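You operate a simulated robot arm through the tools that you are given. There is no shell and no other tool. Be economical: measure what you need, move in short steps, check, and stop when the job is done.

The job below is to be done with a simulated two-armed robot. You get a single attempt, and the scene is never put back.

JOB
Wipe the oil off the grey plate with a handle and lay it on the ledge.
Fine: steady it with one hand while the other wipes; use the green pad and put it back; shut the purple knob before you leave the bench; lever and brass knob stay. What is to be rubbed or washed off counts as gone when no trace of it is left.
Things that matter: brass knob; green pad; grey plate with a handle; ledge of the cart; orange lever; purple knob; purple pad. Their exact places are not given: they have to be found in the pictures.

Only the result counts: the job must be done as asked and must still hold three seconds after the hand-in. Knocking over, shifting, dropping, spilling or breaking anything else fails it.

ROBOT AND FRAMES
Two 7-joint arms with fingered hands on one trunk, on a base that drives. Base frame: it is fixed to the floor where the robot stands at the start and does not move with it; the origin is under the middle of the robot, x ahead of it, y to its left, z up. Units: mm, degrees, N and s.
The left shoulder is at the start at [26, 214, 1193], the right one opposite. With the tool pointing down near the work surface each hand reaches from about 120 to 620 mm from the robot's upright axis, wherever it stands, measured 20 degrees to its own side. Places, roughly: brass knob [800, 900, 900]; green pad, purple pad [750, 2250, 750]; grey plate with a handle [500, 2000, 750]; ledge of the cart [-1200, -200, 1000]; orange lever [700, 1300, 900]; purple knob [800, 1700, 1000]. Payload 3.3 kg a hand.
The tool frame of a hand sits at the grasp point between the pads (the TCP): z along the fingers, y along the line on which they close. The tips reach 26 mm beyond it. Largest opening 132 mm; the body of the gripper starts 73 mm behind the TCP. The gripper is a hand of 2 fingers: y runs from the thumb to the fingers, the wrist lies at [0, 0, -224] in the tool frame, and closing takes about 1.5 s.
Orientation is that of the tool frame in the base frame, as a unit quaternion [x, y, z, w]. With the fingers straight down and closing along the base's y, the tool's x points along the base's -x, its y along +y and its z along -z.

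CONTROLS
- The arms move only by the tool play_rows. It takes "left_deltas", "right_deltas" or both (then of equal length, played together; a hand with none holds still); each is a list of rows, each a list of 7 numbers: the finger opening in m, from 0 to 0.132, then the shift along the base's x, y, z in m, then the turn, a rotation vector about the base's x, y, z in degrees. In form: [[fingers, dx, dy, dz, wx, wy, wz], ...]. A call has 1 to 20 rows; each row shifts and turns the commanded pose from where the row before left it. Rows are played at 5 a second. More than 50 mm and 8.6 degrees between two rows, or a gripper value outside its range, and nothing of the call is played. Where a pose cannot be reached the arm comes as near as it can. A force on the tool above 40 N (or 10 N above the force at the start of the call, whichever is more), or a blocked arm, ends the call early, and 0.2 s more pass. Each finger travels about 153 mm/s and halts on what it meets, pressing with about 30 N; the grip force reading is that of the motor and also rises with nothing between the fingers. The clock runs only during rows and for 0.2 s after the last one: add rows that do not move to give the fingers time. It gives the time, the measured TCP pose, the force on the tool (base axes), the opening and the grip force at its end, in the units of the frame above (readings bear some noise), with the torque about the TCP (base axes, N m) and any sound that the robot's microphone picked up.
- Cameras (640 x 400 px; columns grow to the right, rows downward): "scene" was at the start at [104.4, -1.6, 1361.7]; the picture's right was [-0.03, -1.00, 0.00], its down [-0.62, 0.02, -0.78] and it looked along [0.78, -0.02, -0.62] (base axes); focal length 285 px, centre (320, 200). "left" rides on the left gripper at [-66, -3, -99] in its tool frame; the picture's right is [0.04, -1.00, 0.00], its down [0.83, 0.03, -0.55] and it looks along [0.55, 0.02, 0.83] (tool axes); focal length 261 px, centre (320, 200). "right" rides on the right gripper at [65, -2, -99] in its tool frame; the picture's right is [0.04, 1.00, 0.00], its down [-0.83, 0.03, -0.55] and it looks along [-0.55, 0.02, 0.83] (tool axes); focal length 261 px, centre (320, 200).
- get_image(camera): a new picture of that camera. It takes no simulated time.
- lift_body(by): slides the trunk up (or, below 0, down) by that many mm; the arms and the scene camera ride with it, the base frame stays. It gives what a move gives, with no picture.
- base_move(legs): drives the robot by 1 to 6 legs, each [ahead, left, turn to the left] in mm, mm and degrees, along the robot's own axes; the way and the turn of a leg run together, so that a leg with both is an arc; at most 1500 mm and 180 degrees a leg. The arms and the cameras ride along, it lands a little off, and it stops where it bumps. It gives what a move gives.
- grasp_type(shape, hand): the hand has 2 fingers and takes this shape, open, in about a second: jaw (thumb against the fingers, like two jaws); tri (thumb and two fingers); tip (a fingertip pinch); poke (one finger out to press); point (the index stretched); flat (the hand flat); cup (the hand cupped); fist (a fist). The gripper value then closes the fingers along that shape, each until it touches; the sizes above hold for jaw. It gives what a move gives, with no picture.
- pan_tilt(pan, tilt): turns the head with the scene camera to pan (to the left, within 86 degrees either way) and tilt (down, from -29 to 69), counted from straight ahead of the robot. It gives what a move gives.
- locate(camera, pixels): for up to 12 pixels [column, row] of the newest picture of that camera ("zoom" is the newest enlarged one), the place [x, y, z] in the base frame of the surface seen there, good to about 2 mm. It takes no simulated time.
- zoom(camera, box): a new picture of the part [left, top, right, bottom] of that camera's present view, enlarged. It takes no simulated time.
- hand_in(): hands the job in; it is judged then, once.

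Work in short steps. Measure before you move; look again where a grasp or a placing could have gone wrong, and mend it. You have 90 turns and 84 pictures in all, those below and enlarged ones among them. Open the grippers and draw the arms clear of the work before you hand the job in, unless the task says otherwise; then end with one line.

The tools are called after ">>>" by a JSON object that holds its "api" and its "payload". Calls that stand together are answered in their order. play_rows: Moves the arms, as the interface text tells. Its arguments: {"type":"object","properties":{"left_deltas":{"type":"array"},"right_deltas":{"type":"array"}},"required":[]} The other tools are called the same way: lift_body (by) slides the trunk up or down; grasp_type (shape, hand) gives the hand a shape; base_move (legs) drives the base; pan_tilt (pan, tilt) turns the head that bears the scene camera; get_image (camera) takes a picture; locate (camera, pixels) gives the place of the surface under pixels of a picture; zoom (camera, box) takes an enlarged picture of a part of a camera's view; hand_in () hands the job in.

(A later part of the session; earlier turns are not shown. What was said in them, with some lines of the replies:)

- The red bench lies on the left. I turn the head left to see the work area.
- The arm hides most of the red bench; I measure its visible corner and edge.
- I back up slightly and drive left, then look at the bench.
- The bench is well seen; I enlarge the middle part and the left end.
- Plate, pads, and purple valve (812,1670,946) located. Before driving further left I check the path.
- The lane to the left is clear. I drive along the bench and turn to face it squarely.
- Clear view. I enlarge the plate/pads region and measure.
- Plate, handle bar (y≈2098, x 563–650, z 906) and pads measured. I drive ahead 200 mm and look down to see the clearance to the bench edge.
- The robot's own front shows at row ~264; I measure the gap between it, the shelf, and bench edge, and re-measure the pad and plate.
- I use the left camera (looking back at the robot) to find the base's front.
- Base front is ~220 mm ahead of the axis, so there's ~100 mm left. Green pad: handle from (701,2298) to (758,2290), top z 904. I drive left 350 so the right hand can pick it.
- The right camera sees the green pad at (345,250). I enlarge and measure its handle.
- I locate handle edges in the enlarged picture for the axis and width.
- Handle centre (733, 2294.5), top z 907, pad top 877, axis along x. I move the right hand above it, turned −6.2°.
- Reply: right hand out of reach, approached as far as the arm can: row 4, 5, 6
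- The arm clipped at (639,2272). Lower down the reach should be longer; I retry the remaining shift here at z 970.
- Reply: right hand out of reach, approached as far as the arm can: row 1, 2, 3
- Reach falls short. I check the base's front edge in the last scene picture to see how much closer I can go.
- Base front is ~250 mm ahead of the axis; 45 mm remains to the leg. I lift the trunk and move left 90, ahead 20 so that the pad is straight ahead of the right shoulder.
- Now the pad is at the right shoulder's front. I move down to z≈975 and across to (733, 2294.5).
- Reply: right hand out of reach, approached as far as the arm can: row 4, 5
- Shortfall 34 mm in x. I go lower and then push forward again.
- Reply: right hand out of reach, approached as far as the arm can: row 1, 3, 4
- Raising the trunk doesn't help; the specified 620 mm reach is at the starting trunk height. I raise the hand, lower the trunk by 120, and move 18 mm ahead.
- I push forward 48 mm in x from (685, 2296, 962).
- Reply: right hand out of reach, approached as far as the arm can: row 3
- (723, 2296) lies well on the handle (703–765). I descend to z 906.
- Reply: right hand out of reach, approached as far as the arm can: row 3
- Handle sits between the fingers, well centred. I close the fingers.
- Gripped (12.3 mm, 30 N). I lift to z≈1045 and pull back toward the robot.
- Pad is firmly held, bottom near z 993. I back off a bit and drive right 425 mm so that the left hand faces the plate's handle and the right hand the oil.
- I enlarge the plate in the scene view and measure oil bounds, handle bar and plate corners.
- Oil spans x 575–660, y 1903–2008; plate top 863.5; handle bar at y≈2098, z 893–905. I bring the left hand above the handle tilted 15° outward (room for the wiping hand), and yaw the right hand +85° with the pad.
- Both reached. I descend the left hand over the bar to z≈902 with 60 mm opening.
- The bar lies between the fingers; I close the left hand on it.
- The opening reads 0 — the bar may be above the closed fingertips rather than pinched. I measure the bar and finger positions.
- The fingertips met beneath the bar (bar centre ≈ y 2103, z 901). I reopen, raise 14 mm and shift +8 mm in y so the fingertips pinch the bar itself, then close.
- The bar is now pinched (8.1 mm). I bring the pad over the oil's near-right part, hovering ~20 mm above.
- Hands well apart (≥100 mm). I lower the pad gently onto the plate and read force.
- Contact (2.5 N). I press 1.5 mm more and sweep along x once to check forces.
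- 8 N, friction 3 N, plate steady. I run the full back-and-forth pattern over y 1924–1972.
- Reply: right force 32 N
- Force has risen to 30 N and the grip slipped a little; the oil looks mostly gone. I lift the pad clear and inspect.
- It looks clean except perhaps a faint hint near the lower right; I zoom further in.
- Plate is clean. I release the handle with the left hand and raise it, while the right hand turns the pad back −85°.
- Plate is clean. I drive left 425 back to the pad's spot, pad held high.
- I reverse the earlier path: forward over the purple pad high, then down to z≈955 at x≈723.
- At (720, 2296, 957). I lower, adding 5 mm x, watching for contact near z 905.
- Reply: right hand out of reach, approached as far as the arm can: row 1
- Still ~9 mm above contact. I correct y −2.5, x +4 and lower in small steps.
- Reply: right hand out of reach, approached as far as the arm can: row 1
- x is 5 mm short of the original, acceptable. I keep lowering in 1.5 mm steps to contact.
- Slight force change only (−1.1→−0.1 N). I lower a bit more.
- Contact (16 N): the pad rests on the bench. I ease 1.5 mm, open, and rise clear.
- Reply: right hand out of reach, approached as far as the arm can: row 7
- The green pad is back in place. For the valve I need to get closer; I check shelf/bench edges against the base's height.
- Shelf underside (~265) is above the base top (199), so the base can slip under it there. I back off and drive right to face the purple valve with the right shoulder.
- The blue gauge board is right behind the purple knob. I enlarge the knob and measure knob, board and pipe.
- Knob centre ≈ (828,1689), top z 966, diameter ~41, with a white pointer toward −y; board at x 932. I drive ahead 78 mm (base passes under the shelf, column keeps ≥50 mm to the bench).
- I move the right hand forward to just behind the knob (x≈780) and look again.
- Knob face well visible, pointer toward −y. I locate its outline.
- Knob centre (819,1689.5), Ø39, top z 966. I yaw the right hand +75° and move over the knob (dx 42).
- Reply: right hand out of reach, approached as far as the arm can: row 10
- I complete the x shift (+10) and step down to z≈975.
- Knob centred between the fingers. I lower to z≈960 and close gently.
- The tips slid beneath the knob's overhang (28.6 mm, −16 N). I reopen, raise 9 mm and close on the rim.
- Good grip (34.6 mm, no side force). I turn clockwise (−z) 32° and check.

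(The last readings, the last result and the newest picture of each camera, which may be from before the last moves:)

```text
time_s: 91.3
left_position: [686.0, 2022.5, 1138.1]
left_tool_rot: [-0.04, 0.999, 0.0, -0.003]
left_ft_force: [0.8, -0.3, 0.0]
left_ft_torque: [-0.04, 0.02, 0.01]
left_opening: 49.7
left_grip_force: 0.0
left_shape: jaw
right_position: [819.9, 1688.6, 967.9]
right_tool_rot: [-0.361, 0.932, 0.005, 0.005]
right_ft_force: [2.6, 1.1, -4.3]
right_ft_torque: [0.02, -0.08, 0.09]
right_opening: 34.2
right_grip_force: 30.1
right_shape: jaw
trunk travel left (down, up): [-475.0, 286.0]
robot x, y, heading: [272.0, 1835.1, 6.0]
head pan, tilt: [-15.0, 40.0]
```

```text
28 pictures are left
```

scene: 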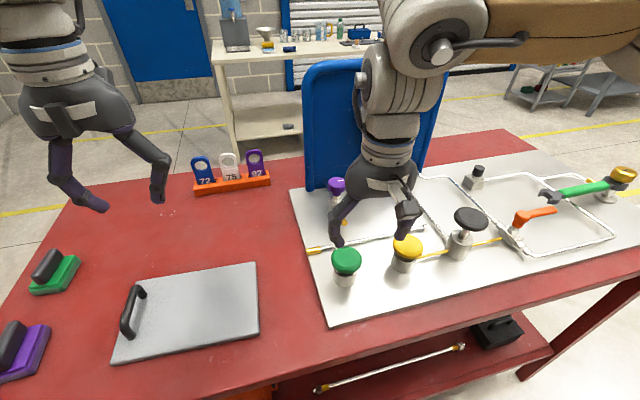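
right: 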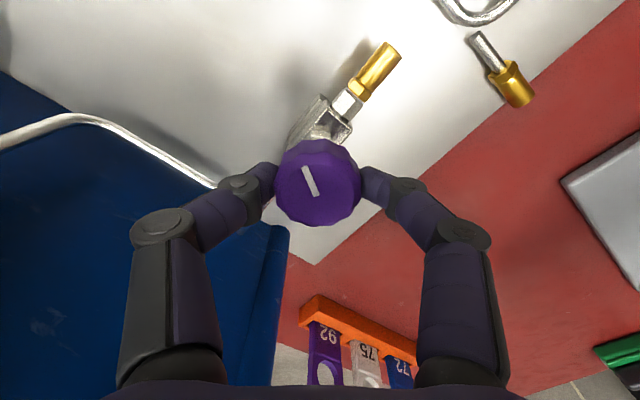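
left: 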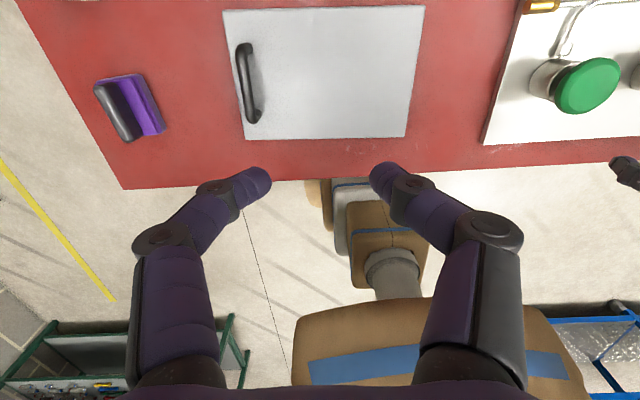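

The knob follows (pointer fixed relative to the hand), torque is only 0.09 N m. I keep turning clockwise.

>>> {"api": "play_rows", "payload": {"right_deltas": [[0.02, 0, 0, 0, 0, 0, -7.5], [0.02, 0, 0, 0, 0, 0, -7.5], [0.02, 0, 0, 0, 0, 0, -7.5], [0.02, 0, 0, 0, 0, 0, -7.5], [0.02, 0, 0, 0, 0, 0, -7.5], [0.02, 0, 0, 0, 0, 0, -7.5], [0.02, 0, 0, 0, 0, 0, -7.5], [0.02, 0, 0, 0, 0, 0, -7.5], [0.02, 0, 0, 0, 0, 0, 0]]}}

>>> {"api": "get_image", "payload": {"camera": "right"}}

```text
time_s: 93.3
left_position: [687.3, 2022.6, 1139.2]
left_tool_rot: [-0.039, 0.999, 0.0, -0.004]
left_ft_force: [-1.1, -1.3, 0.4]
left_ft_torque: [-0.01, -0.02, -0.04]
left_opening: 49.9
left_grip_force: 0.0
left_shape: jaw
right_position: [820.8, 1688.8, 969.2]
right_tool_rot: [0.154, 0.988, 0.001, 0.007]
right_ft_force: [3.6, 4.4, -6.5]
right_ft_torque: [0.1, -0.07, 0.07]
right_opening: 33.6
right_grip_force: 30.2
right_shape: jaw
trunk travel left (down, up): [-475.0, 286.0]
robot x, y, heading: [277.1, 1836.0, 5.8]
head pan, tilt: [-15.0, 40.0]
```

```text
27 pictures are left
```

right: 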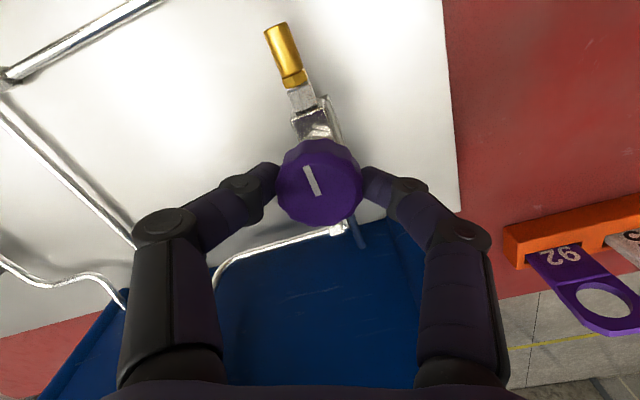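

92° turned, still little torque (0.07). I continue another 75°.

>>> {"api": "play_rows", "payload": {"right_deltas": [[0.02, 0, 0, 0, 0, 0, -7.5], [0.02, 0, 0, 0, 0, 0, -7.5], [0.02, 0, 0, 0, 0, 0, -7.5], [0.02, 0, 0, 0, 0, 0, -7.5], [0.02, 0, 0, 0, 0, 0, -7.5], [0.02, 0, 0, 0, 0, 0, -7.5], [0.02, 0, 0, 0, 0, 0, -7.5], [0.02, 0, 0, 0, 0, 0, -7.5], [0.02, 0, 0, 0, 0, 0, -7.5], [0.02, 0, 0, 0, 0, 0, -7.5], [0.02, 0, 0, 0, 0, 0, 0]]}}

>>> {"api": "get_image", "payload": {"camera": "right"}}

```text
time_s: 95.7
left_position: [687.8, 2023.4, 1138.9]
left_tool_rot: [-0.04, 0.999, -0.001, -0.004]
left_ft_force: [0.7, 0.0, 0.1]
left_ft_torque: [-0.02, -0.02, 0.04]
left_opening: 49.9
left_grip_force: 0.0
left_shape: jaw
right_position: [819.2, 1689.6, 968.4]
right_tool_rot: [0.723, 0.691, -0.005, 0.006]
right_ft_force: [8.0, 1.7, -1.5]
right_ft_torque: [0.04, -0.22, 0.09]
right_opening: 33.0
right_grip_force: 30.0
right_shape: jaw
trunk travel left (down, up): [-475.0, 286.0]
robot x, y, heading: [273.0, 1834.2, 6.2]
head pan, tilt: [-15.0, 40.0]
```

```text
26 pictures are left
```

right: 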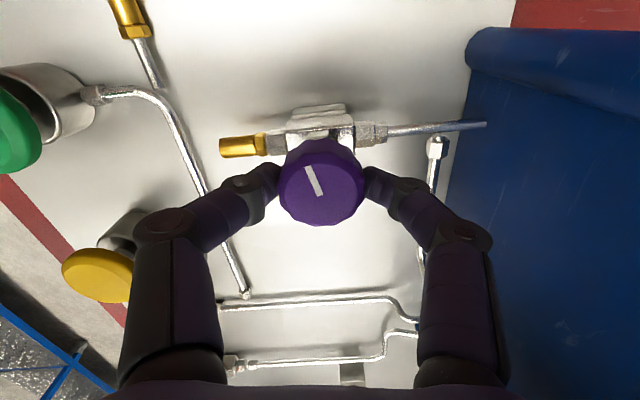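

167° and no stop yet; I continue as far as the wrist permits (another 60°).

>>> {"api": "play_rows", "payload": {"right_deltas": [[0.02, 0, 0, 0, 0, 0, -7.5], [0.02, 0, 0, 0, 0, 0, -7.5], [0.02, 0, 0, 0, 0, 0, -7.5], [0.02, 0, 0, 0, 0, 0, -7.5], [0.02, 0, 0, 0, 0, 0, -7.5], [0.02, 0, 0, 0, 0, 0, -7.5], [0.02, 0, 0, 0, 0, 0, -7.5], [0.02, 0, 0, 0, 0, 0, -7.5], [0.02, 0, 0, 0, 0, 0, 0]]}}

```text
time_s: 97.7
left_position: [687.1, 2022.5, 1139.2]
left_tool_rot: [-0.04, 0.999, 0.0, -0.003]
left_ft_force: [-0.6, 0.4, 0.6]
left_ft_torque: [0.02, 0.03, -0.01]
left_opening: 50.0
left_grip_force: 0.0
left_shape: jaw
right_position: [815.6, 1685.9, 968.2]
right_tool_rot: [0.942, 0.335, -0.002, 0.003]
right_ft_force: [12.1, -2.2, 6.7]
right_ft_torque: [-0.13, -0.29, 0.64]
right_opening: 33.6
right_grip_force: 29.7
right_shape: jaw
right hand out of reach, approached as far as the arm can: row 6, 7, 8
trunk travel left (down, up): [-475.0, 286.0]
robot x, y, heading: [272.5, 1837.2, 6.1]
head pan, tilt: [-15.0, 40.0]
```

Torque rose to 0.64 N m — a stop or the arm's limit. I look.

>>> {"api": "get_image", "payload": {"camera": "right"}}

>>> {"api": "zoom", "payload": {"camera": "scene", "box": [280, 50, 440, 250]}}

```text
25 pictures are left
```

right: 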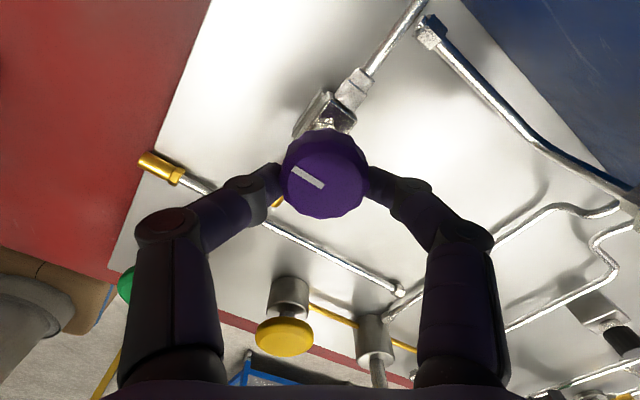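

```text
2.00 times, centred on (360, 150) of scene
```

zoom: 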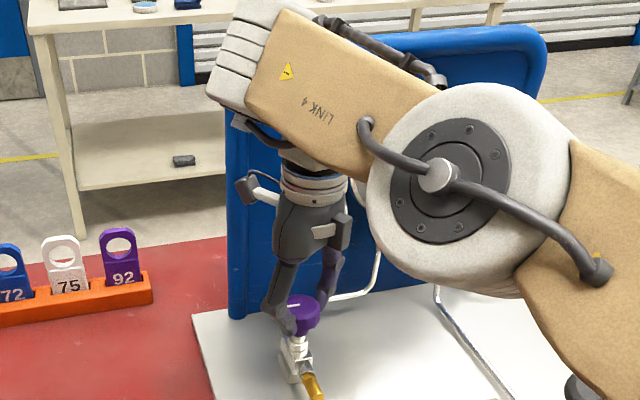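

The pointer slipped ~30° against the hand at the end: the knob has met its closed stop after about 185°. I open, rise, and unwind the wrist.

>>> {"api": "play_rows", "payload": {"right_deltas": [[0.05, 0, 0, 0, 0, 0, 0], [0.08, 0, 0, 0, 0, 0, 0], [0.08, 0, 0, 0, 0, 0, 0], [0.08, 0, 0, 0.03, 0, 0, 0], [0.08, 0, 0, 0.03, 0, 0, 0], [0.08, -0.02, 0, 0.02, 0, 0, 8], [0.08, -0.02, 0, 0, 0, 0, 8], [0.08, -0.02, 0, 0, 0, 0, 8], [0.08, -0.02, 0, 0, 0, 0, 8], [0.08, 0, 0, 0, 0, 0, 8], [0.08, 0, 0, 0, 0, 0, 8], [0.08, 0, 0, 0, 0, 0, 8], [0.08, 0, 0, 0, 0, 0, 8], [0.08, 0, 0, 0, 0, 0, 8], [0.08, 0, 0, 0, 0, 0, 8], [0.08, 0, 0, 0, 0, 0, 8], [0.08, 0, 0, 0, 0, 0, 8], [0.08, 0, 0, 0, 0, 0, 8], [0.08, 0, 0, 0, 0, 0, 8], [0.08, 0, 0, 0, 0, 0, 8]]}}

>>> {"api": "get_image", "payload": {"camera": "right"}}

```text
time_s: 101.9
left_position: [685.1, 2023.3, 1139.8]
left_tool_rot: [-0.039, 0.999, 0.0, -0.003]
left_ft_force: [0.0, -0.8, -0.2]
left_ft_torque: [0.01, 0.02, -0.03]
left_opening: 49.5
left_grip_force: 0.1
left_shape: jaw
right_position: [746.4, 1702.3, 1044.4]
right_tool_rot: [0.157, 0.987, 0.011, -0.018]
right_ft_force: [-0.8, 0.3, 0.9]
right_ft_torque: [-0.02, 0.01, 0.0]
right_opening: 79.9
right_grip_force: 0.1
right_shape: jaw
right hand out of reach, approached as far as the arm can: row 4, 5, 6, 7
trunk travel left (down, up): [-475.0, 286.0]
robot x, y, heading: [271.2, 1836.8, 6.2]
head pan, tilt: [-15.0, 40.0]
```

```text
23 pictures are left
```

right: 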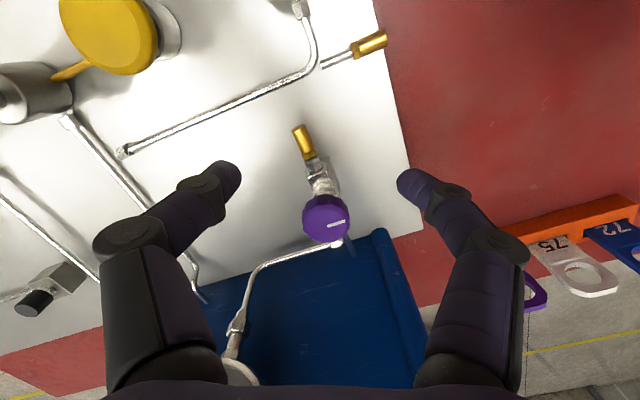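

The pointer now faces the opposite way (180°, against the stop): valve shut. Next the plate: I look at its handle with the head turned left.

>>> {"api": "pan_tilt", "payload": {"pan": 35, "tilt": 50}}

>>> {"api": "get_image", "payload": {"camera": "scene"}}

```text
time_s: 103.1
left_position: [685.8, 2022.8, 1140.1]
left_tool_rot: [-0.039, 0.999, 0.001, -0.003]
left_ft_force: [0.8, -0.3, -0.1]
left_ft_torque: [0.02, 0.01, -0.02]
left_opening: 49.9
left_grip_force: 0.0
left_shape: jaw
right_position: [745.9, 1701.9, 1043.2]
right_tool_rot: [0.16, 0.987, 0.012, -0.019]
right_ft_force: [-0.1, -0.5, 0.4]
right_ft_torque: [-0.03, 0.03, -0.03]
right_opening: 79.6
right_grip_force: 0.1
right_shape: jaw
trunk travel left (down, up): [-475.0, 286.0]
robot x, y, heading: [272.5, 1833.3, 6.1]
head pan, tilt: [35.0, 50.0]
```

```text
22 pictures are left
```

scene: 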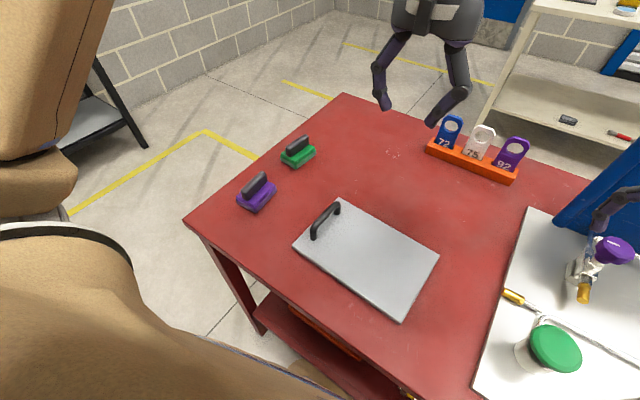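

All in order and the plate is clean. I locate the bar.

>>> {"api": "locate", "payload": {"camera": "scene", "pixels": [[317, 220], [325, 212], [334, 206], [313, 237], [294, 245], [405, 318], [437, 258], [338, 201]]}}

```text
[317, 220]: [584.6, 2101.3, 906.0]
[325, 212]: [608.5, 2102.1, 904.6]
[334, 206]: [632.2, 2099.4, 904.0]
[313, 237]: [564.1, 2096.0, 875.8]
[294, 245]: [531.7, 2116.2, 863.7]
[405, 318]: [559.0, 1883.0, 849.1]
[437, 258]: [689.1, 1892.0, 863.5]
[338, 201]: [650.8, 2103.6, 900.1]
```

Bar centre (608,2102), top z 905. I move the left hand over it and down to z≈930 with 60 mm opening.

>>> {"api": "play_rows", "payload": {"left_deltas": [[0.06, -0.02, 0.02, 0, 0, 0, 0], [0.06, -0.02, 0.02, 0, 0, 0, 0], [0.06, -0.02, 0.02, -0.02, 0, 0, -1], [0.06, -0.018, 0.019, -0.04, 0, 0, -1], [0.06, 0, 0, -0.045, 0, 0, -0.5], [0.06, 0, 0, -0.045, 0, 0, 0], [0.06, 0, 0, -0.04, 0, 0, 0], [0.06, 0, 0, -0.02, 0, 0, 0], [0.06, 0, 0, 0, 0, 0, 0]]}}

>>> {"api": "get_image", "payload": {"camera": "left"}}

```text
time_s: 105.1
left_position: [609.3, 2101.3, 935.7]
left_tool_rot: [-0.018, 1.0, 0.0, -0.002]
left_ft_force: [0.0, 0.1, 0.7]
left_ft_torque: [0.02, -0.02, 0.03]
left_opening: 59.5
left_grip_force: 0.0
left_shape: jaw
right_position: [745.7, 1703.2, 1043.5]
right_tool_rot: [0.158, 0.987, 0.012, -0.018]
right_ft_force: [0.5, -0.8, 0.1]
right_ft_torque: [-0.01, -0.01, -0.03]
right_opening: 79.7
right_grip_force: 0.1
right_shape: jaw
trunk travel left (down, up): [-475.0, 286.0]
robot x, y, heading: [271.5, 1835.9, 5.7]
head pan, tilt: [35.0, 50.0]
```

```text
21 pictures are left
```

left: 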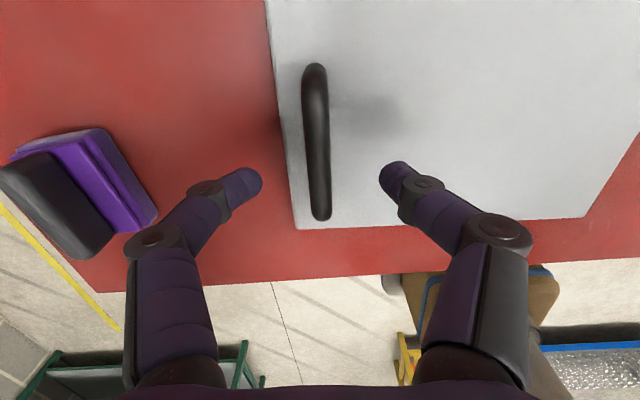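

Centred on the bar. I lower to z≈901 and close so that the fingertips meet below the bar.

>>> {"api": "play_rows", "payload": {"left_deltas": [[0.06, 0, 0, -0.018, 0, 0, 0], [0.06, 0, 0, -0.016, 0, 0, 0], [0.04, 0, 0, 0, 0, 0, 0], [0.02, 0, 0, 0, 0, 0, 0], [0.0, 0, 0, 0, 0, 0, 0], [0.0, 0, 0, 0, 0, 0, 0], [0.0, 0, 0, 0, 0, 0, 0], [0.0, 0, 0, 0, 0, 0, 0]]}}

```text
time_s: 106.9
left_position: [607.5, 2099.4, 898.3]
left_tool_rot: [-0.018, 1.0, 0.001, -0.003]
left_ft_force: [-1.5, -0.2, -1.5]
left_ft_torque: [0.02, -0.02, 0.02]
left_opening: 0.1
left_grip_force: 30.5
left_shape: jaw
right_position: [746.2, 1703.2, 1044.5]
right_tool_rot: [0.159, 0.987, 0.012, -0.018]
right_ft_force: [0.3, -0.5, -0.3]
right_ft_torque: [-0.01, 0.01, -0.02]
right_opening: 79.4
right_grip_force: 0.1
right_shape: jaw
trunk travel left (down, up): [-475.0, 286.0]
robot x, y, heading: [270.4, 1836.2, 6.2]
head pan, tilt: [35.0, 50.0]
```

Caged around the bar. I lift 80 mm slowly and see how the plate hangs.

>>> {"api": "play_rows", "payload": {"left_deltas": [[0.0, 0, 0, 0.015, 0, 0, 0], [0.0, 0, 0, 0.015, 0, 0, 0], [0.0, 0, 0, 0.015, 0, 0, 0], [0.0, 0, 0, 0.015, 0, 0, 0], [0.0, 0, 0, 0.02, 0, 0, 0], [0.0, 0, 0, 0, 0, 0, 0], [0.0, 0, 0, 0, 0, 0, 0]]}}

>>> {"api": "get_image", "payload": {"camera": "scene"}}

```text
time_s: 108.5
left_position: [606.7, 2102.4, 977.6]
left_tool_rot: [-0.018, 1.0, 0.001, -0.003]
left_ft_force: [0.4, 0.9, -2.2]
left_ft_torque: [-0.03, 0.02, -0.02]
left_opening: 0.0
left_grip_force: 30.0
left_shape: jaw
right_position: [745.9, 1702.2, 1043.7]
right_tool_rot: [0.159, 0.987, 0.01, -0.019]
right_ft_force: [0.0, 0.5, -0.1]
right_ft_torque: [0.02, 0.0, 0.01]
right_opening: 79.8
right_grip_force: 0.1
right_shape: jaw
trunk travel left (down, up): [-475.0, 286.0]
robot x, y, heading: [269.3, 1835.2, 5.8]
head pan, tilt: [35.0, 50.0]
```

```text
20 pictures are left
```

scene: 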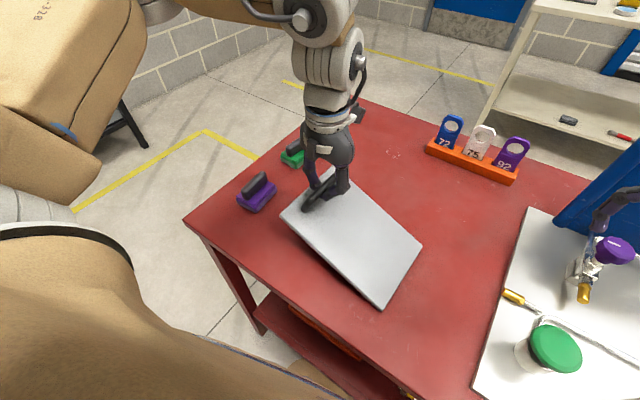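

Weight is small (~0.45 kg). The plate pivots on its far edge as expected; I raise with the trunk by 200 mm so it hangs free.

>>> {"api": "lift_body", "payload": {"by": 200}}

>>> {"api": "get_image", "payload": {"camera": "scene"}}

```text
time_s: 110.6
left_position: [607.3, 2102.3, 1175.4]
left_tool_rot: [-0.017, 1.0, 0.0, -0.002]
left_ft_force: [0.5, -1.1, -3.6]
left_ft_torque: [0.01, 0.02, 0.0]
left_opening: 0.2
left_grip_force: 30.3
left_shape: jaw
right_position: [746.0, 1701.7, 1241.9]
right_tool_rot: [0.158, 0.987, 0.011, -0.019]
right_ft_force: [0.3, 0.0, 0.3]
right_ft_torque: [0.02, -0.01, 0.01]
right_opening: 79.7
right_grip_force: 0.1
right_shape: jaw
trunk travel left (down, up): [-675.0, 86.0]
robot x, y, heading: [269.1, 1840.3, 5.9]
head pan, tilt: [35.0, 50.0]
```

```text
19 pictures are left
```

scene: 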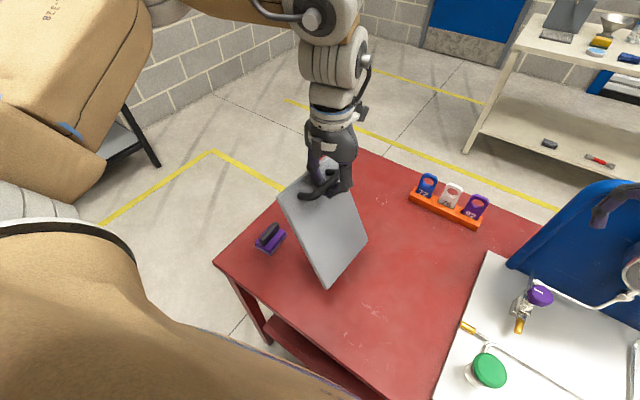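

Hanging steep but secure (0.37 kg). I back off the bench and drive to open floor, then turn toward the cart.

>>> {"api": "base_move", "payload": {"legs": [[-200, 0, 0], [-200, 0, 0], [0, -900, 0], [0, 0, 90], [0, 0, 70]]}}

>>> {"api": "pan_tilt", "payload": {"pan": 10, "tilt": 35}}

>>> {"api": "get_image", "payload": {"camera": "scene"}}

```text
time_s: 124.8
left_position: [-442.2, 741.9, 1175.3]
left_tool_rot: [0.989, -0.151, 0.002, 0.001]
left_ft_force: [-0.6, 0.5, -3.2]
left_ft_torque: [0.03, 0.01, 0.01]
left_opening: 0.0
left_grip_force: 30.3
left_shape: jaw
right_position: [-439.7, 1162.7, 1243.2]
right_tool_rot: [0.946, -0.323, 0.016, 0.014]
right_ft_force: [-0.1, 0.2, -1.0]
right_ft_torque: [0.0, -0.03, 0.0]
right_opening: 79.5
right_grip_force: 0.1
right_shape: jaw
trunk travel left (down, up): [-675.0, 86.0]
robot x, y, heading: [-33.9, 879.6, 166.5]
head pan, tilt: [35.0, 50.0]
```

```text
time_s: 125.6
left_position: [-443.1, 742.1, 1175.7]
left_tool_rot: [0.989, -0.15, 0.002, 0.0]
left_ft_force: [0.0, -0.1, -2.4]
left_ft_torque: [0.0, 0.04, 0.0]
left_opening: 0.5
left_grip_force: 29.8
left_shape: jaw
right_position: [-439.6, 1164.5, 1242.5]
right_tool_rot: [0.946, -0.322, 0.016, 0.014]
right_ft_force: [-0.4, -0.7, 0.1]
right_ft_torque: [0.03, 0.0, 0.0]
right_opening: 79.7
right_grip_force: 0.1
right_shape: jaw
trunk travel left (down, up): [-675.0, 86.0]
robot x, y, heading: [-33.5, 884.4, 166.7]
head pan, tilt: [10.0, 35.0]
```

```text
18 pictures are left
```

scene: 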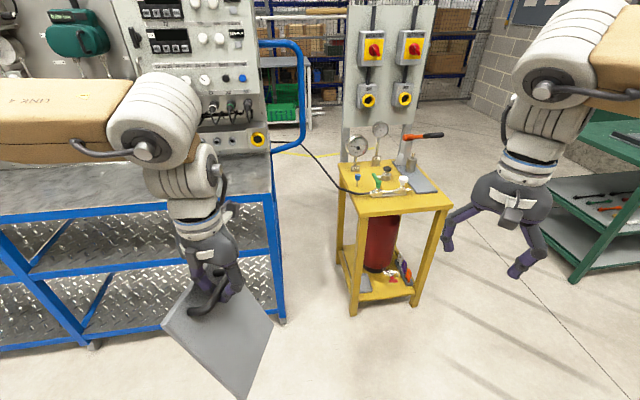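

The blue-framed cart on the left has a grey ledge at about row 190. I pan left and measure.

>>> {"api": "pan_tilt", "payload": {"pan": 40, "tilt": 35}}

>>> {"api": "get_image", "payload": {"camera": "scene"}}

```text
time_s: 126.6
left_position: [-441.6, 742.2, 1176.7]
left_tool_rot: [0.989, -0.151, 0.003, 0.0]
left_ft_force: [0.2, 0.5, -2.2]
left_ft_torque: [0.0, -0.05, 0.0]
left_opening: 0.1
left_grip_force: 29.6
left_shape: jaw
right_position: [-439.2, 1164.0, 1242.5]
right_tool_rot: [0.946, -0.322, 0.016, 0.015]
right_ft_force: [0.2, -0.3, -0.4]
right_ft_torque: [0.01, 0.03, 0.01]
right_opening: 79.7
right_grip_force: 0.0
right_shape: jaw
trunk travel left (down, up): [-675.0, 86.0]
robot x, y, heading: [-32.0, 880.0, 166.5]
head pan, tilt: [40.0, 35.0]
```

```text
17 pictures are left
```

scene: 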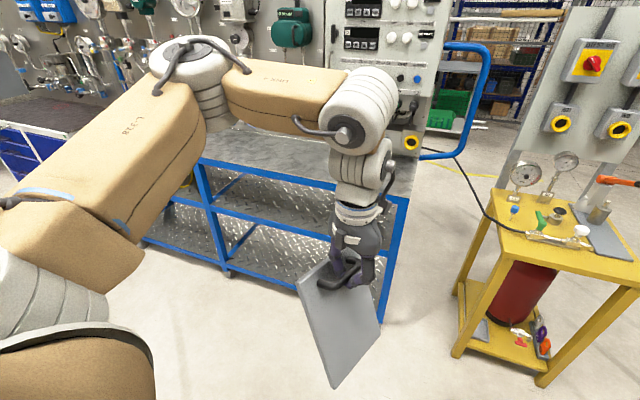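

>>> {"api": "locate", "payload": {"camera": "scene", "pixels": [[250, 165], [250, 150], [290, 140], [210, 155], [300, 172], [400, 195], [412, 170], [235, 150], [250, 215], [320, 120], [450, 158], [340, 350]]}}

>>> {"api": "zoom", "payload": {"camera": "scene", "box": [150, 60, 450, 260]}}

```text
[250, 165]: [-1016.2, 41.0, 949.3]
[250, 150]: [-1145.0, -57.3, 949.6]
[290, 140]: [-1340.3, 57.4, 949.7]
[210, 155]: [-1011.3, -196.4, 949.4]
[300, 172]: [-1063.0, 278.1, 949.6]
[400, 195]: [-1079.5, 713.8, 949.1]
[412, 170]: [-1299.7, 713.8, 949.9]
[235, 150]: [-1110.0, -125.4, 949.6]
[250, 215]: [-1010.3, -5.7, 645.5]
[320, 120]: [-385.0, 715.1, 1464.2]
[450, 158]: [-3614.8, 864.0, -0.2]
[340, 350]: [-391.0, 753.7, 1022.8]
```

```text
2.00 times, centred on (300, 160) of scene
```

zoom: 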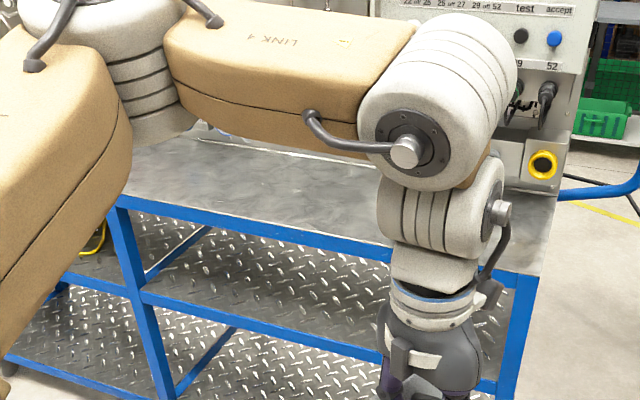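

Ledge top z 949.5, front edge x≈−1010…−1075, depth to ≈−1340, clear around y 0–400. I retract the right hand, raise the trunk 60 mm, and drive toward it in two stages.

>>> {"api": "play_rows", "payload": {"right_deltas": [[0.08, 0.04, -0.01, 0, 0, 0, 0], [0.08, 0.04, -0.01, 0, 0, 0, 0], [0.08, 0.04, -0.01, 0, 0, 0, 0], [0.08, 0.04, -0.01, 0, 0, 0, 0], [0.08, 0.03, -0.007, 0, 0, 0, 0]]}}

>>> {"api": "lift_body", "payload": {"by": 60}}

>>> {"api": "base_move", "payload": {"legs": [[0, 0, 18.5], [0, 327, 0], [450, 0, 0]]}}

>>> {"api": "pan_tilt", "payload": {"pan": 10, "tilt": 50}}

>>> {"api": "get_image", "payload": {"camera": "scene"}}

```text
time_s: 127.8
left_position: [-441.0, 741.7, 1175.2]
left_tool_rot: [0.989, -0.15, 0.002, 0.0]
left_ft_force: [-0.2, 1.0, -2.8]
left_ft_torque: [0.02, 0.03, -0.01]
left_opening: 0.0
left_grip_force: 29.8
left_shape: jaw
right_position: [-248.6, 1117.3, 1241.1]
right_tool_rot: [0.946, -0.323, 0.016, 0.013]
right_ft_force: [-0.1, 0.5, -0.3]
right_ft_torque: [0.0, 0.0, 0.02]
right_opening: 79.3
right_grip_force: 0.1
right_shape: jaw
trunk travel left (down, up): [-675.0, 86.0]
robot x, y, heading: [-33.9, 879.9, 166.8]
head pan, tilt: [40.0, 35.0]
```

```text
time_s: 128.8
left_position: [-441.5, 741.5, 1235.7]
left_tool_rot: [0.989, -0.15, 0.003, 0.001]
left_ft_force: [0.4, 0.5, -3.1]
left_ft_torque: [0.01, 0.02, 0.0]
left_opening: 0.1
left_grip_force: 30.3
left_shape: jaw
right_position: [-250.4, 1116.7, 1303.6]
right_tool_rot: [0.946, -0.323, 0.016, 0.014]
right_ft_force: [-0.6, -0.1, 0.0]
right_ft_torque: [0.01, -0.05, 0.03]
right_opening: 79.7
right_grip_force: 0.0
right_shape: jaw
trunk travel left (down, up): [-735.0, 26.0]
robot x, y, heading: [-34.5, 881.3, 166.7]
head pan, tilt: [40.0, 35.0]
```

```text
time_s: 134.3
left_position: [-787.0, 252.5, 1235.8]
left_tool_rot: [1.0, 0.012, 0.004, 0.001]
left_ft_force: [0.5, 0.4, -2.6]
left_ft_torque: [0.01, 0.0, 0.01]
left_opening: 0.0
left_grip_force: 30.3
left_shape: jaw
right_position: [-726.1, 668.9, 1303.7]
right_tool_rot: [0.986, -0.163, 0.019, 0.011]
right_ft_force: [0.1, 0.2, -0.5]
right_ft_torque: [0.02, -0.02, 0.0]
right_opening: 79.5
right_grip_force: 0.0
right_shape: jaw
trunk travel left (down, up): [-735.0, 26.0]
robot x, y, heading: [-443.0, 514.1, -174.8]
head pan, tilt: [40.0, 35.0]
```

```text
time_s: 135.2
left_position: [-785.5, 252.7, 1236.0]
left_tool_rot: [1.0, 0.012, 0.002, 0.0]
left_ft_force: [0.0, 0.0, -2.8]
left_ft_torque: [-0.03, 0.01, 0.0]
left_opening: 0.0
left_grip_force: 30.0
left_shape: jaw
right_position: [-724.1, 669.2, 1304.0]
right_tool_rot: [0.986, -0.163, 0.019, 0.011]
right_ft_force: [-0.1, -0.3, 1.1]
right_ft_torque: [0.03, -0.01, 0.02]
right_opening: 79.7
right_grip_force: 0.1
right_shape: jaw
trunk travel left (down, up): [-735.0, 26.0]
robot x, y, heading: [-447.1, 516.0, -175.0]
head pan, tilt: [10.0, 50.0]
```

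```text
15 pictures are left
```

scene: 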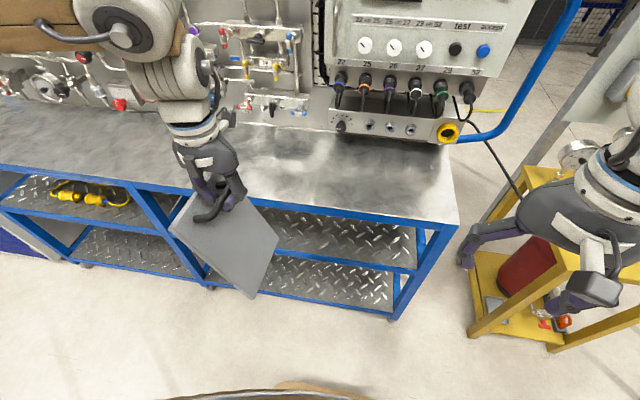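

The ledge is empty here. I measure its front/back edges and the hanging plate's corners.

>>> {"api": "locate", "payload": {"camera": "scene", "pixels": [[330, 205], [300, 195], [250, 130], [330, 142], [400, 155], [170, 232], [250, 294], [278, 240], [200, 192], [225, 215], [265, 160], [140, 178]]}}

```text
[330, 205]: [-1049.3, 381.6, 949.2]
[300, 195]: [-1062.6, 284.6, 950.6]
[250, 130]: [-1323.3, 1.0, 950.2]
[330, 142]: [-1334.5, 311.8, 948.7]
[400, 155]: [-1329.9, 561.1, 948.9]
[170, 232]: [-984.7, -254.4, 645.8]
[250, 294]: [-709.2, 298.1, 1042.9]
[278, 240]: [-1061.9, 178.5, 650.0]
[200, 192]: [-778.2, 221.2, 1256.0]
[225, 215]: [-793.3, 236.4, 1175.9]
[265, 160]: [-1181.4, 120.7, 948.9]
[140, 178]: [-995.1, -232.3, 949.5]
```

Plate bottom is at z 1043, lower edge leaning 45 mm to the robot's right; good for laying down leftward. I drive ahead 300 mm.

>>> {"api": "base_move", "payload": {"legs": [[200, 0, 0], [95, 0, 0]]}}

>>> {"api": "play_rows", "payload": {"left_deltas": [[0, -0.015, 0.015, 0, 0, 0, 0], [0, -0.02, 0.02, 0, 0, 0, 0], [0, -0.02, 0.02, 0, 0, 0, 0], [0, -0.02, 0.02, 0, 0, 0, 0], [0, -0.015, 0.015, 0, 0, 0, 0], [0, 0, 0, 0, 0, 0, 0], [0, 0, 0, 0, 0, 0, 0]]}}

>>> {"api": "get_image", "payload": {"camera": "scene"}}

```text
time_s: 137.5
left_position: [-1080.7, 224.2, 1235.4]
left_tool_rot: [1.0, 0.012, 0.004, 0.001]
left_ft_force: [0.2, 0.9, -2.6]
left_ft_torque: [0.0, -0.08, -0.01]
left_opening: 0.0
left_grip_force: 30.0
left_shape: jaw
right_position: [-1019.3, 641.1, 1303.1]
right_tool_rot: [0.986, -0.163, 0.018, 0.012]
right_ft_force: [-0.7, 0.2, 0.8]
right_ft_torque: [-0.01, -0.02, 0.02]
right_opening: 79.7
right_grip_force: 0.0
right_shape: jaw
trunk travel left (down, up): [-735.0, 26.0]
robot x, y, heading: [-738.4, 485.7, -174.8]
head pan, tilt: [10.0, 50.0]
```

```text
time_s: 138.6
left_position: [-1152.4, 297.4, 1237.1]
left_tool_rot: [1.0, 0.021, 0.009, 0.007]
left_ft_force: [13.9, -9.3, 0.9]
left_ft_torque: [1.21, 1.99, 0.78]
left_opening: 0.0
left_grip_force: 30.0
left_shape: jaw
right_position: [-1016.8, 641.5, 1303.2]
right_tool_rot: [0.986, -0.163, 0.017, 0.012]
right_ft_force: [-1.7, 0.1, 0.3]
right_ft_torque: [0.01, -0.03, 0.02]
right_opening: 79.6
right_grip_force: 0.1
right_shape: jaw
trunk travel left (down, up): [-735.0, 26.0]
robot x, y, heading: [-739.9, 484.5, -174.7]
head pan, tilt: [10.0, 50.0]
stopped in row 5 (left hand): the force on the tool passed its limit at 55 N (the readings are from after the stop); the commanded pose is now the measured one
```

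```text
14 pictures are left
```

scene: 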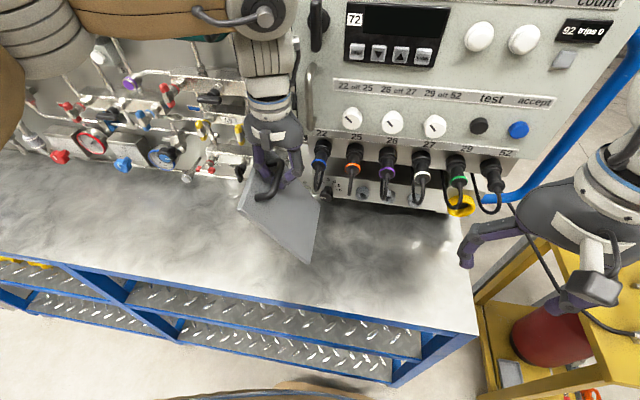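

The hand bumped the instrument panel's left handle (55 N). I draw back at once and measure the panel and pipes ahead.

>>> {"api": "play_rows", "payload": {"left_deltas": [[0, 0.015, -0.01, 0, 0, 0, 0], [0, 0.015, -0.02, 0, 0, 0, 0], [0, 0.015, -0.02, 0, 0, 0, 0], [0, 0.01, -0.02, 0, 0, 0, 0], [0, 0, 0, 0, 0, 0, 0], [0, 0, 0, 0, 0, 0, 0]]}}

>>> {"api": "get_image", "payload": {"camera": "scene"}}

>>> {"api": "locate", "payload": {"camera": "scene", "pixels": [[308, 90], [345, 90], [312, 25], [325, 150], [240, 100], [215, 98], [200, 130], [125, 163], [165, 155], [60, 155], [320, 168], [300, 150]]}}

```text
time_s: 140.0
left_position: [-1096.3, 227.3, 1236.6]
left_tool_rot: [1.0, 0.018, 0.008, 0.005]
left_ft_force: [-0.7, 0.3, -2.6]
left_ft_torque: [0.04, -0.02, -0.05]
left_opening: 0.0
left_grip_force: 30.0
left_shape: jaw
right_position: [-1017.4, 641.3, 1304.5]
right_tool_rot: [0.986, -0.165, 0.018, 0.01]
right_ft_force: [0.2, 0.0, -1.3]
right_ft_torque: [-0.01, -0.01, -0.02]
right_opening: 79.6
right_grip_force: 0.0
right_shape: jaw
trunk travel left (down, up): [-735.0, 26.0]
robot x, y, heading: [-739.9, 487.5, -174.4]
head pan, tilt: [10.0, 50.0]
```

```text
13 pictures are left
```

scene: 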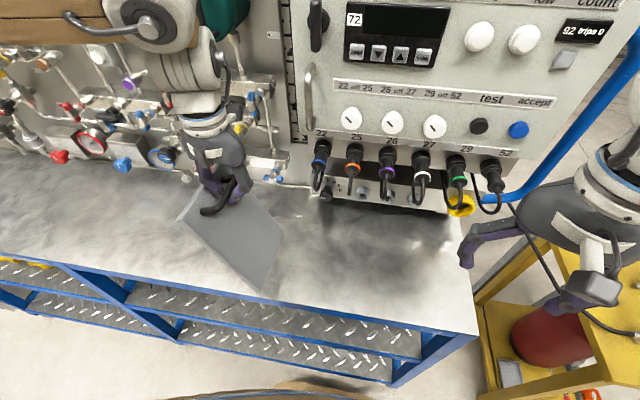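

```text
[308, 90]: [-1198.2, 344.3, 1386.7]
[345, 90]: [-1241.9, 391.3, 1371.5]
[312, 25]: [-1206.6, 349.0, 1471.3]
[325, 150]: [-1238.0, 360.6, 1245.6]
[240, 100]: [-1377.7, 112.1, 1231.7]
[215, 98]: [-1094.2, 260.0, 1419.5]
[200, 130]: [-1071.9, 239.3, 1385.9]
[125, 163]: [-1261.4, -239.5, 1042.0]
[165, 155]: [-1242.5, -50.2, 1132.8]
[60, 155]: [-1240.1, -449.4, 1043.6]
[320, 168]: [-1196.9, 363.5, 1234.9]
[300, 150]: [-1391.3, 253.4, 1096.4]
```

Clear lane: panel starts at y≈315 (x −1198), wall valves protrude to x≈−1240 only for y<0. I go to x −1140 at y≈227, then lower to z≈1165 near touch.

>>> {"api": "play_rows", "payload": {"left_deltas": [[0, -0.015, 0.003, 0, 0, 0, 0], [0, -0.015, 0.003, 0, 0, 0, 0], [0, -0.014, 0.002, 0, 0, 0, 0], [0, 0, 0, -0.02, 0, 0, 0], [0, 0, 0, -0.02, 0, 0, 0], [0, 0, 0, -0.015, 0, 0, 0], [0, 0, 0, -0.01, 0, 0, 0], [0, 0, 0, 0, 0, 0, 0], [0, 0, 0, 0, 0, 0, 0]]}}

>>> {"api": "get_image", "payload": {"camera": "scene"}}

>>> {"api": "locate", "payload": {"camera": "scene", "pixels": [[225, 215], [250, 240], [262, 270], [265, 285], [280, 235], [255, 250]]}}

```text
time_s: 142.0
left_position: [-1143.3, 237.8, 1172.3]
left_tool_rot: [1.0, 0.017, 0.008, 0.006]
left_ft_force: [-0.7, -0.1, -3.5]
left_ft_torque: [0.04, 0.0, -0.04]
left_opening: 0.1
left_grip_force: 30.0
left_shape: jaw
right_position: [-1018.2, 640.9, 1301.6]
right_tool_rot: [0.986, -0.164, 0.018, 0.011]
right_ft_force: [-0.7, 0.2, -0.7]
right_ft_torque: [0.01, 0.03, 0.02]
right_opening: 79.9
right_grip_force: 0.0
right_shape: jaw
trunk travel left (down, up): [-735.0, 26.0]
robot x, y, heading: [-736.3, 486.7, -174.2]
head pan, tilt: [10.0, 50.0]
```

```text
12 pictures are left
```

scene: 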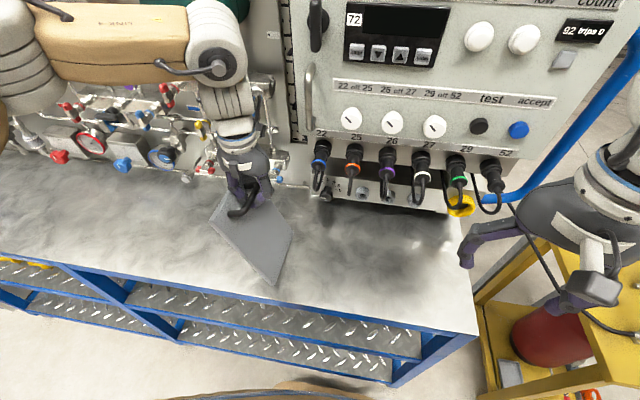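

```text
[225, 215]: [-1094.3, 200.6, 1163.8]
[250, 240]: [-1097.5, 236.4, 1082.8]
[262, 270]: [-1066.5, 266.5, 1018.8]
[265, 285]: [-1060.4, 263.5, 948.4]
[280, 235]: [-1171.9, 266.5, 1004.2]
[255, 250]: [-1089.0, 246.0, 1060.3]
```

Plate slope ≈65°, bottom ≈25 mm above the ledge, near side at x≈−1062 (ledge front ≈−1040). I shift 14 mm deeper and begin laying down: lower to touch, then follow the arc leftward.

>>> {"api": "play_rows", "payload": {"left_deltas": [[0, -0.014, 0, 0, 0, 0, 0], [0, 0, 0, -0.01, 0, 0, 0], [0, 0, 0, -0.01, 0, 0, 0], [0, 0, -0.01, -0.008, 0, 0, 0], [0, 0, -0.02, -0.01, 0, 0, 0], [0, 0, -0.02, -0.012, 0, 0, 0], [0, 0, 0, 0, 0, 0, 0], [0, 0, 0, 0, 0, 0, 0]]}}

>>> {"api": "get_image", "payload": {"camera": "scene"}}

>>> {"api": "locate", "payload": {"camera": "scene", "pixels": [[230, 230], [245, 245], [260, 260], [270, 272], [205, 230], [290, 240]]}}

```text
time_s: 143.8
left_position: [-1157.1, 184.8, 1120.8]
left_tool_rot: [1.0, 0.019, 0.008, 0.006]
left_ft_force: [0.0, 0.1, -1.4]
left_ft_torque: [0.05, 0.03, 0.03]
left_opening: 0.2
left_grip_force: 30.0
left_shape: jaw
right_position: [-1017.9, 641.2, 1303.2]
right_tool_rot: [0.986, -0.163, 0.018, 0.012]
right_ft_force: [-0.7, -0.8, 0.3]
right_ft_torque: [-0.02, -0.01, 0.01]
right_opening: 79.7
right_grip_force: 0.2
right_shape: jaw
trunk travel left (down, up): [-735.0, 26.0]
robot x, y, heading: [-740.3, 487.6, -174.4]
head pan, tilt: [10.0, 50.0]
```

```text
11 pictures are left
```

scene: 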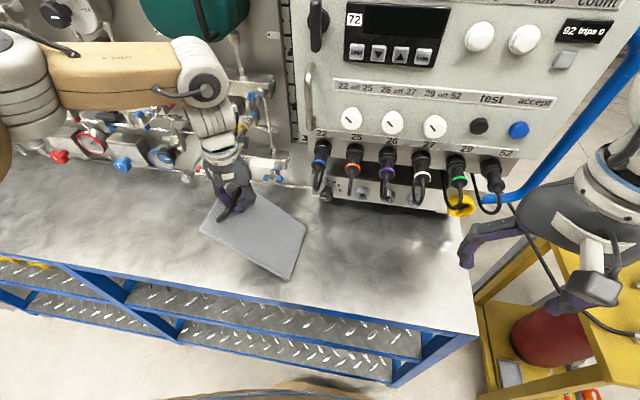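

```text
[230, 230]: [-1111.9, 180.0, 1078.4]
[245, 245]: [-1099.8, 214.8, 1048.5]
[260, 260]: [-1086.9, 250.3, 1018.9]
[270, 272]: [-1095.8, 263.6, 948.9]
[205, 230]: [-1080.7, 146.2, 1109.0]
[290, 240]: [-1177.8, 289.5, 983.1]
```

The lower edge rests on the ledge, plate at ~40°. I follow the rest of the arc down.

>>> {"api": "play_rows", "payload": {"left_deltas": [[0, 0, -0.015, -0.015, 0, 0, 0], [0, 0, -0.015, -0.015, 0, 0, 0], [0, 0, -0.011, -0.015, 0, 0, 0], [0, 0, -0.011, -0.016, 0, 0, 0], [0, 0, -0.009, -0.017, 0, 0, 0], [0, 0, -0.008, -0.017, 0, 0, 0], [0, 0, -0.004, -0.012, 0, 0, 0], [0, 0, -0.003, -0.01, 0, 0, 0], [0, 0, 0, 0, 0, 0, 0]]}}

>>> {"api": "get_image", "payload": {"camera": "scene"}}

>>> {"api": "locate", "payload": {"camera": "scene", "pixels": [[195, 235], [230, 225], [260, 240], [290, 235], [240, 255], [275, 255]]}}

```text
time_s: 145.8
left_position: [-1157.2, 109.7, 1005.2]
left_tool_rot: [1.0, 0.019, 0.008, 0.006]
left_ft_force: [0.3, 0.3, -2.0]
left_ft_torque: [0.02, 0.01, -0.03]
left_opening: 0.0
left_grip_force: 29.3
left_shape: jaw
right_position: [-1017.6, 641.3, 1303.3]
right_tool_rot: [0.986, -0.163, 0.019, 0.011]
right_ft_force: [-0.3, 0.2, 0.3]
right_ft_torque: [0.0, -0.01, 0.02]
right_opening: 79.6
right_grip_force: 0.1
right_shape: jaw
trunk travel left (down, up): [-735.0, 26.0]
robot x, y, heading: [-739.2, 484.5, -174.4]
head pan, tilt: [10.0, 50.0]
```

```text
10 pictures are left
```

scene: 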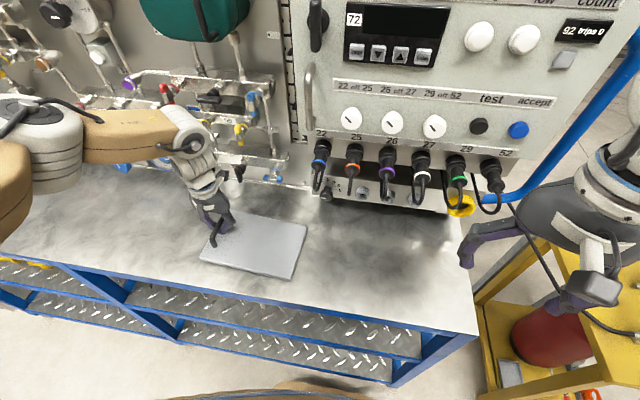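

```text
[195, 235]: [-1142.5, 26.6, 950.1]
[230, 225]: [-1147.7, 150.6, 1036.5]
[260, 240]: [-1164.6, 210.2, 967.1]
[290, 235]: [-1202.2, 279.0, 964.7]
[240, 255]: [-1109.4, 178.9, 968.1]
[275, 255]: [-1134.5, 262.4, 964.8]
```

Nearly flat (top z 965–968). I lower 4 mm more and open to 60 mm.

>>> {"api": "play_rows", "payload": {"left_deltas": [[0, 0, 0, -0.003, 0, 0, 0], [0, 0, 0, -0.002, 0, 0, 0], [0.02, 0, 0, 0, 0, 0, 0], [0.04, 0, 0, 0, 0, 0, 0], [0.06, 0, 0, 0, 0, 0, 0], [0.06, 0, 0, 0, 0, 0, 0]]}}

>>> {"api": "get_image", "payload": {"camera": "left"}}

```text
time_s: 147.2
left_position: [-1156.1, 110.7, 1001.1]
left_tool_rot: [1.0, 0.018, 0.008, 0.006]
left_ft_force: [0.3, -0.3, 0.3]
left_ft_torque: [0.0, -0.02, -0.01]
left_opening: 59.6
left_grip_force: 0.2
left_shape: jaw
right_position: [-1018.1, 641.9, 1303.4]
right_tool_rot: [0.986, -0.164, 0.019, 0.011]
right_ft_force: [-0.3, 0.0, 0.0]
right_ft_torque: [-0.01, -0.01, 0.0]
right_opening: 79.8
right_grip_force: 0.1
right_shape: jaw
trunk travel left (down, up): [-735.0, 26.0]
robot x, y, heading: [-742.0, 487.1, -174.4]
head pan, tilt: [10.0, 50.0]
```

```text
9 pictures are left
```

left: 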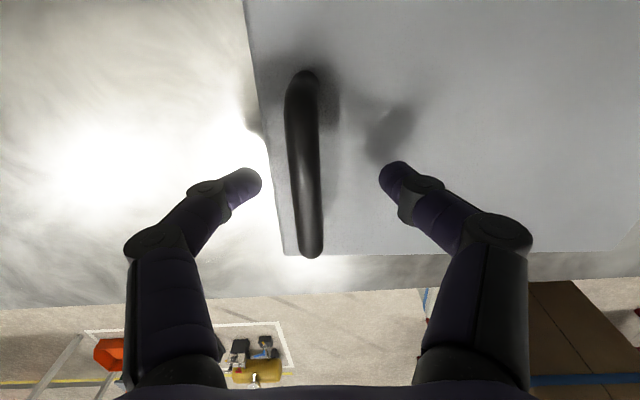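

Released; the bar is free between the fingers. I raise the left hand and then pull back from the cart.

>>> {"api": "play_rows", "payload": {"left_deltas": [[0.07, 0, 0, 0.03, 0, 0, 0], [0.07, 0, 0, 0.04, 0, 0, 0], [0.07, 0, 0, 0.045, 0, 0, 0], [0.07, 0.02, 0, 0.045, 0, 0, 0], [0.07, 0.03, 0, 0.03, 0, 0, 0], [0.07, 0.03, 0, 0, 0, 0, 0], [0.07, 0.03, 0, 0, 0, 0, 0]]}}

>>> {"api": "base_move", "payload": {"legs": [[-250, 0, 0]]}}

>>> {"api": "get_image", "payload": {"camera": "scene"}}

>>> {"api": "zoom", "payload": {"camera": "scene", "box": [180, 60, 340, 220]}}

```text
time_s: 148.8
left_position: [-1045.3, 107.9, 1190.4]
left_tool_rot: [1.0, 0.019, 0.008, 0.006]
left_ft_force: [0.0, -0.7, 0.2]
left_ft_torque: [0.01, 0.03, -0.02]
left_opening: 69.5
left_grip_force: 0.0
left_shape: jaw
right_position: [-1016.9, 640.9, 1304.0]
right_tool_rot: [0.986, -0.163, 0.017, 0.011]
right_ft_force: [-0.1, 0.3, 0.4]
right_ft_torque: [0.01, 0.0, 0.01]
right_opening: 79.5
right_grip_force: 0.1
right_shape: jaw
trunk travel left (down, up): [-735.0, 26.0]
robot x, y, heading: [-736.5, 487.1, -174.5]
head pan, tilt: [10.0, 50.0]
```

```text
time_s: 150.6
left_position: [-799.6, 131.6, 1188.8]
left_tool_rot: [1.0, 0.019, 0.008, 0.006]
left_ft_force: [0.2, 0.2, -0.1]
left_ft_torque: [-0.01, 0.01, 0.03]
left_opening: 69.7
left_grip_force: 0.0
left_shape: jaw
right_position: [-772.0, 664.6, 1304.2]
right_tool_rot: [0.986, -0.163, 0.018, 0.01]
right_ft_force: [0.6, 0.1, 0.1]
right_ft_torque: [0.0, 0.04, 0.0]
right_opening: 79.5
right_grip_force: 0.1
right_shape: jaw
trunk travel left (down, up): [-735.0, 26.0]
robot x, y, heading: [-495.3, 514.1, -174.6]
head pan, tilt: [10.0, 50.0]
```

```text
8 pictures are left
```

scene: 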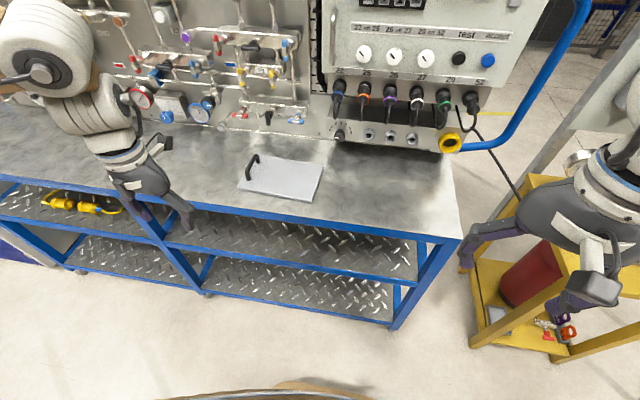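

```text
2.50 times, centred on (260, 140) of scene
```

zoom: 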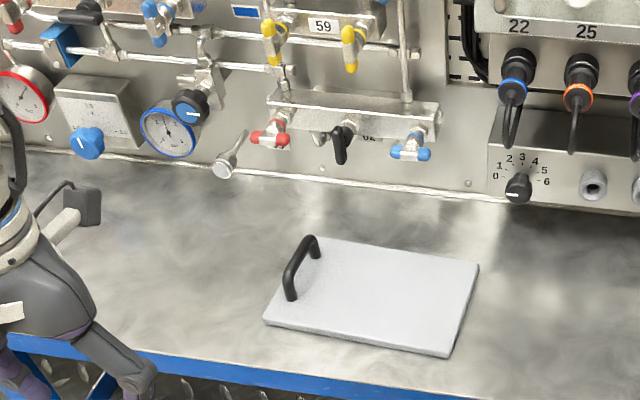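

The plate lies flat, clean and fully on the ledge. The grippers are open and the arms clear, the pad is back and the valve is shut, so I hand in.

>>> {"api": "hand_in", "payload": {}}

```text
The job is handed in.
```

The job is handed in: the plate is wiped clean and lies flat on the cart ledge, the green pad is back within about 5 mm of its old spot, the purple knob is turned clockwise about 180° to its stop, and the lever and brass knob were left alone. On the way in, the left hand bumped the cart's instrument panel once (55 N), with no visible shift or damage.
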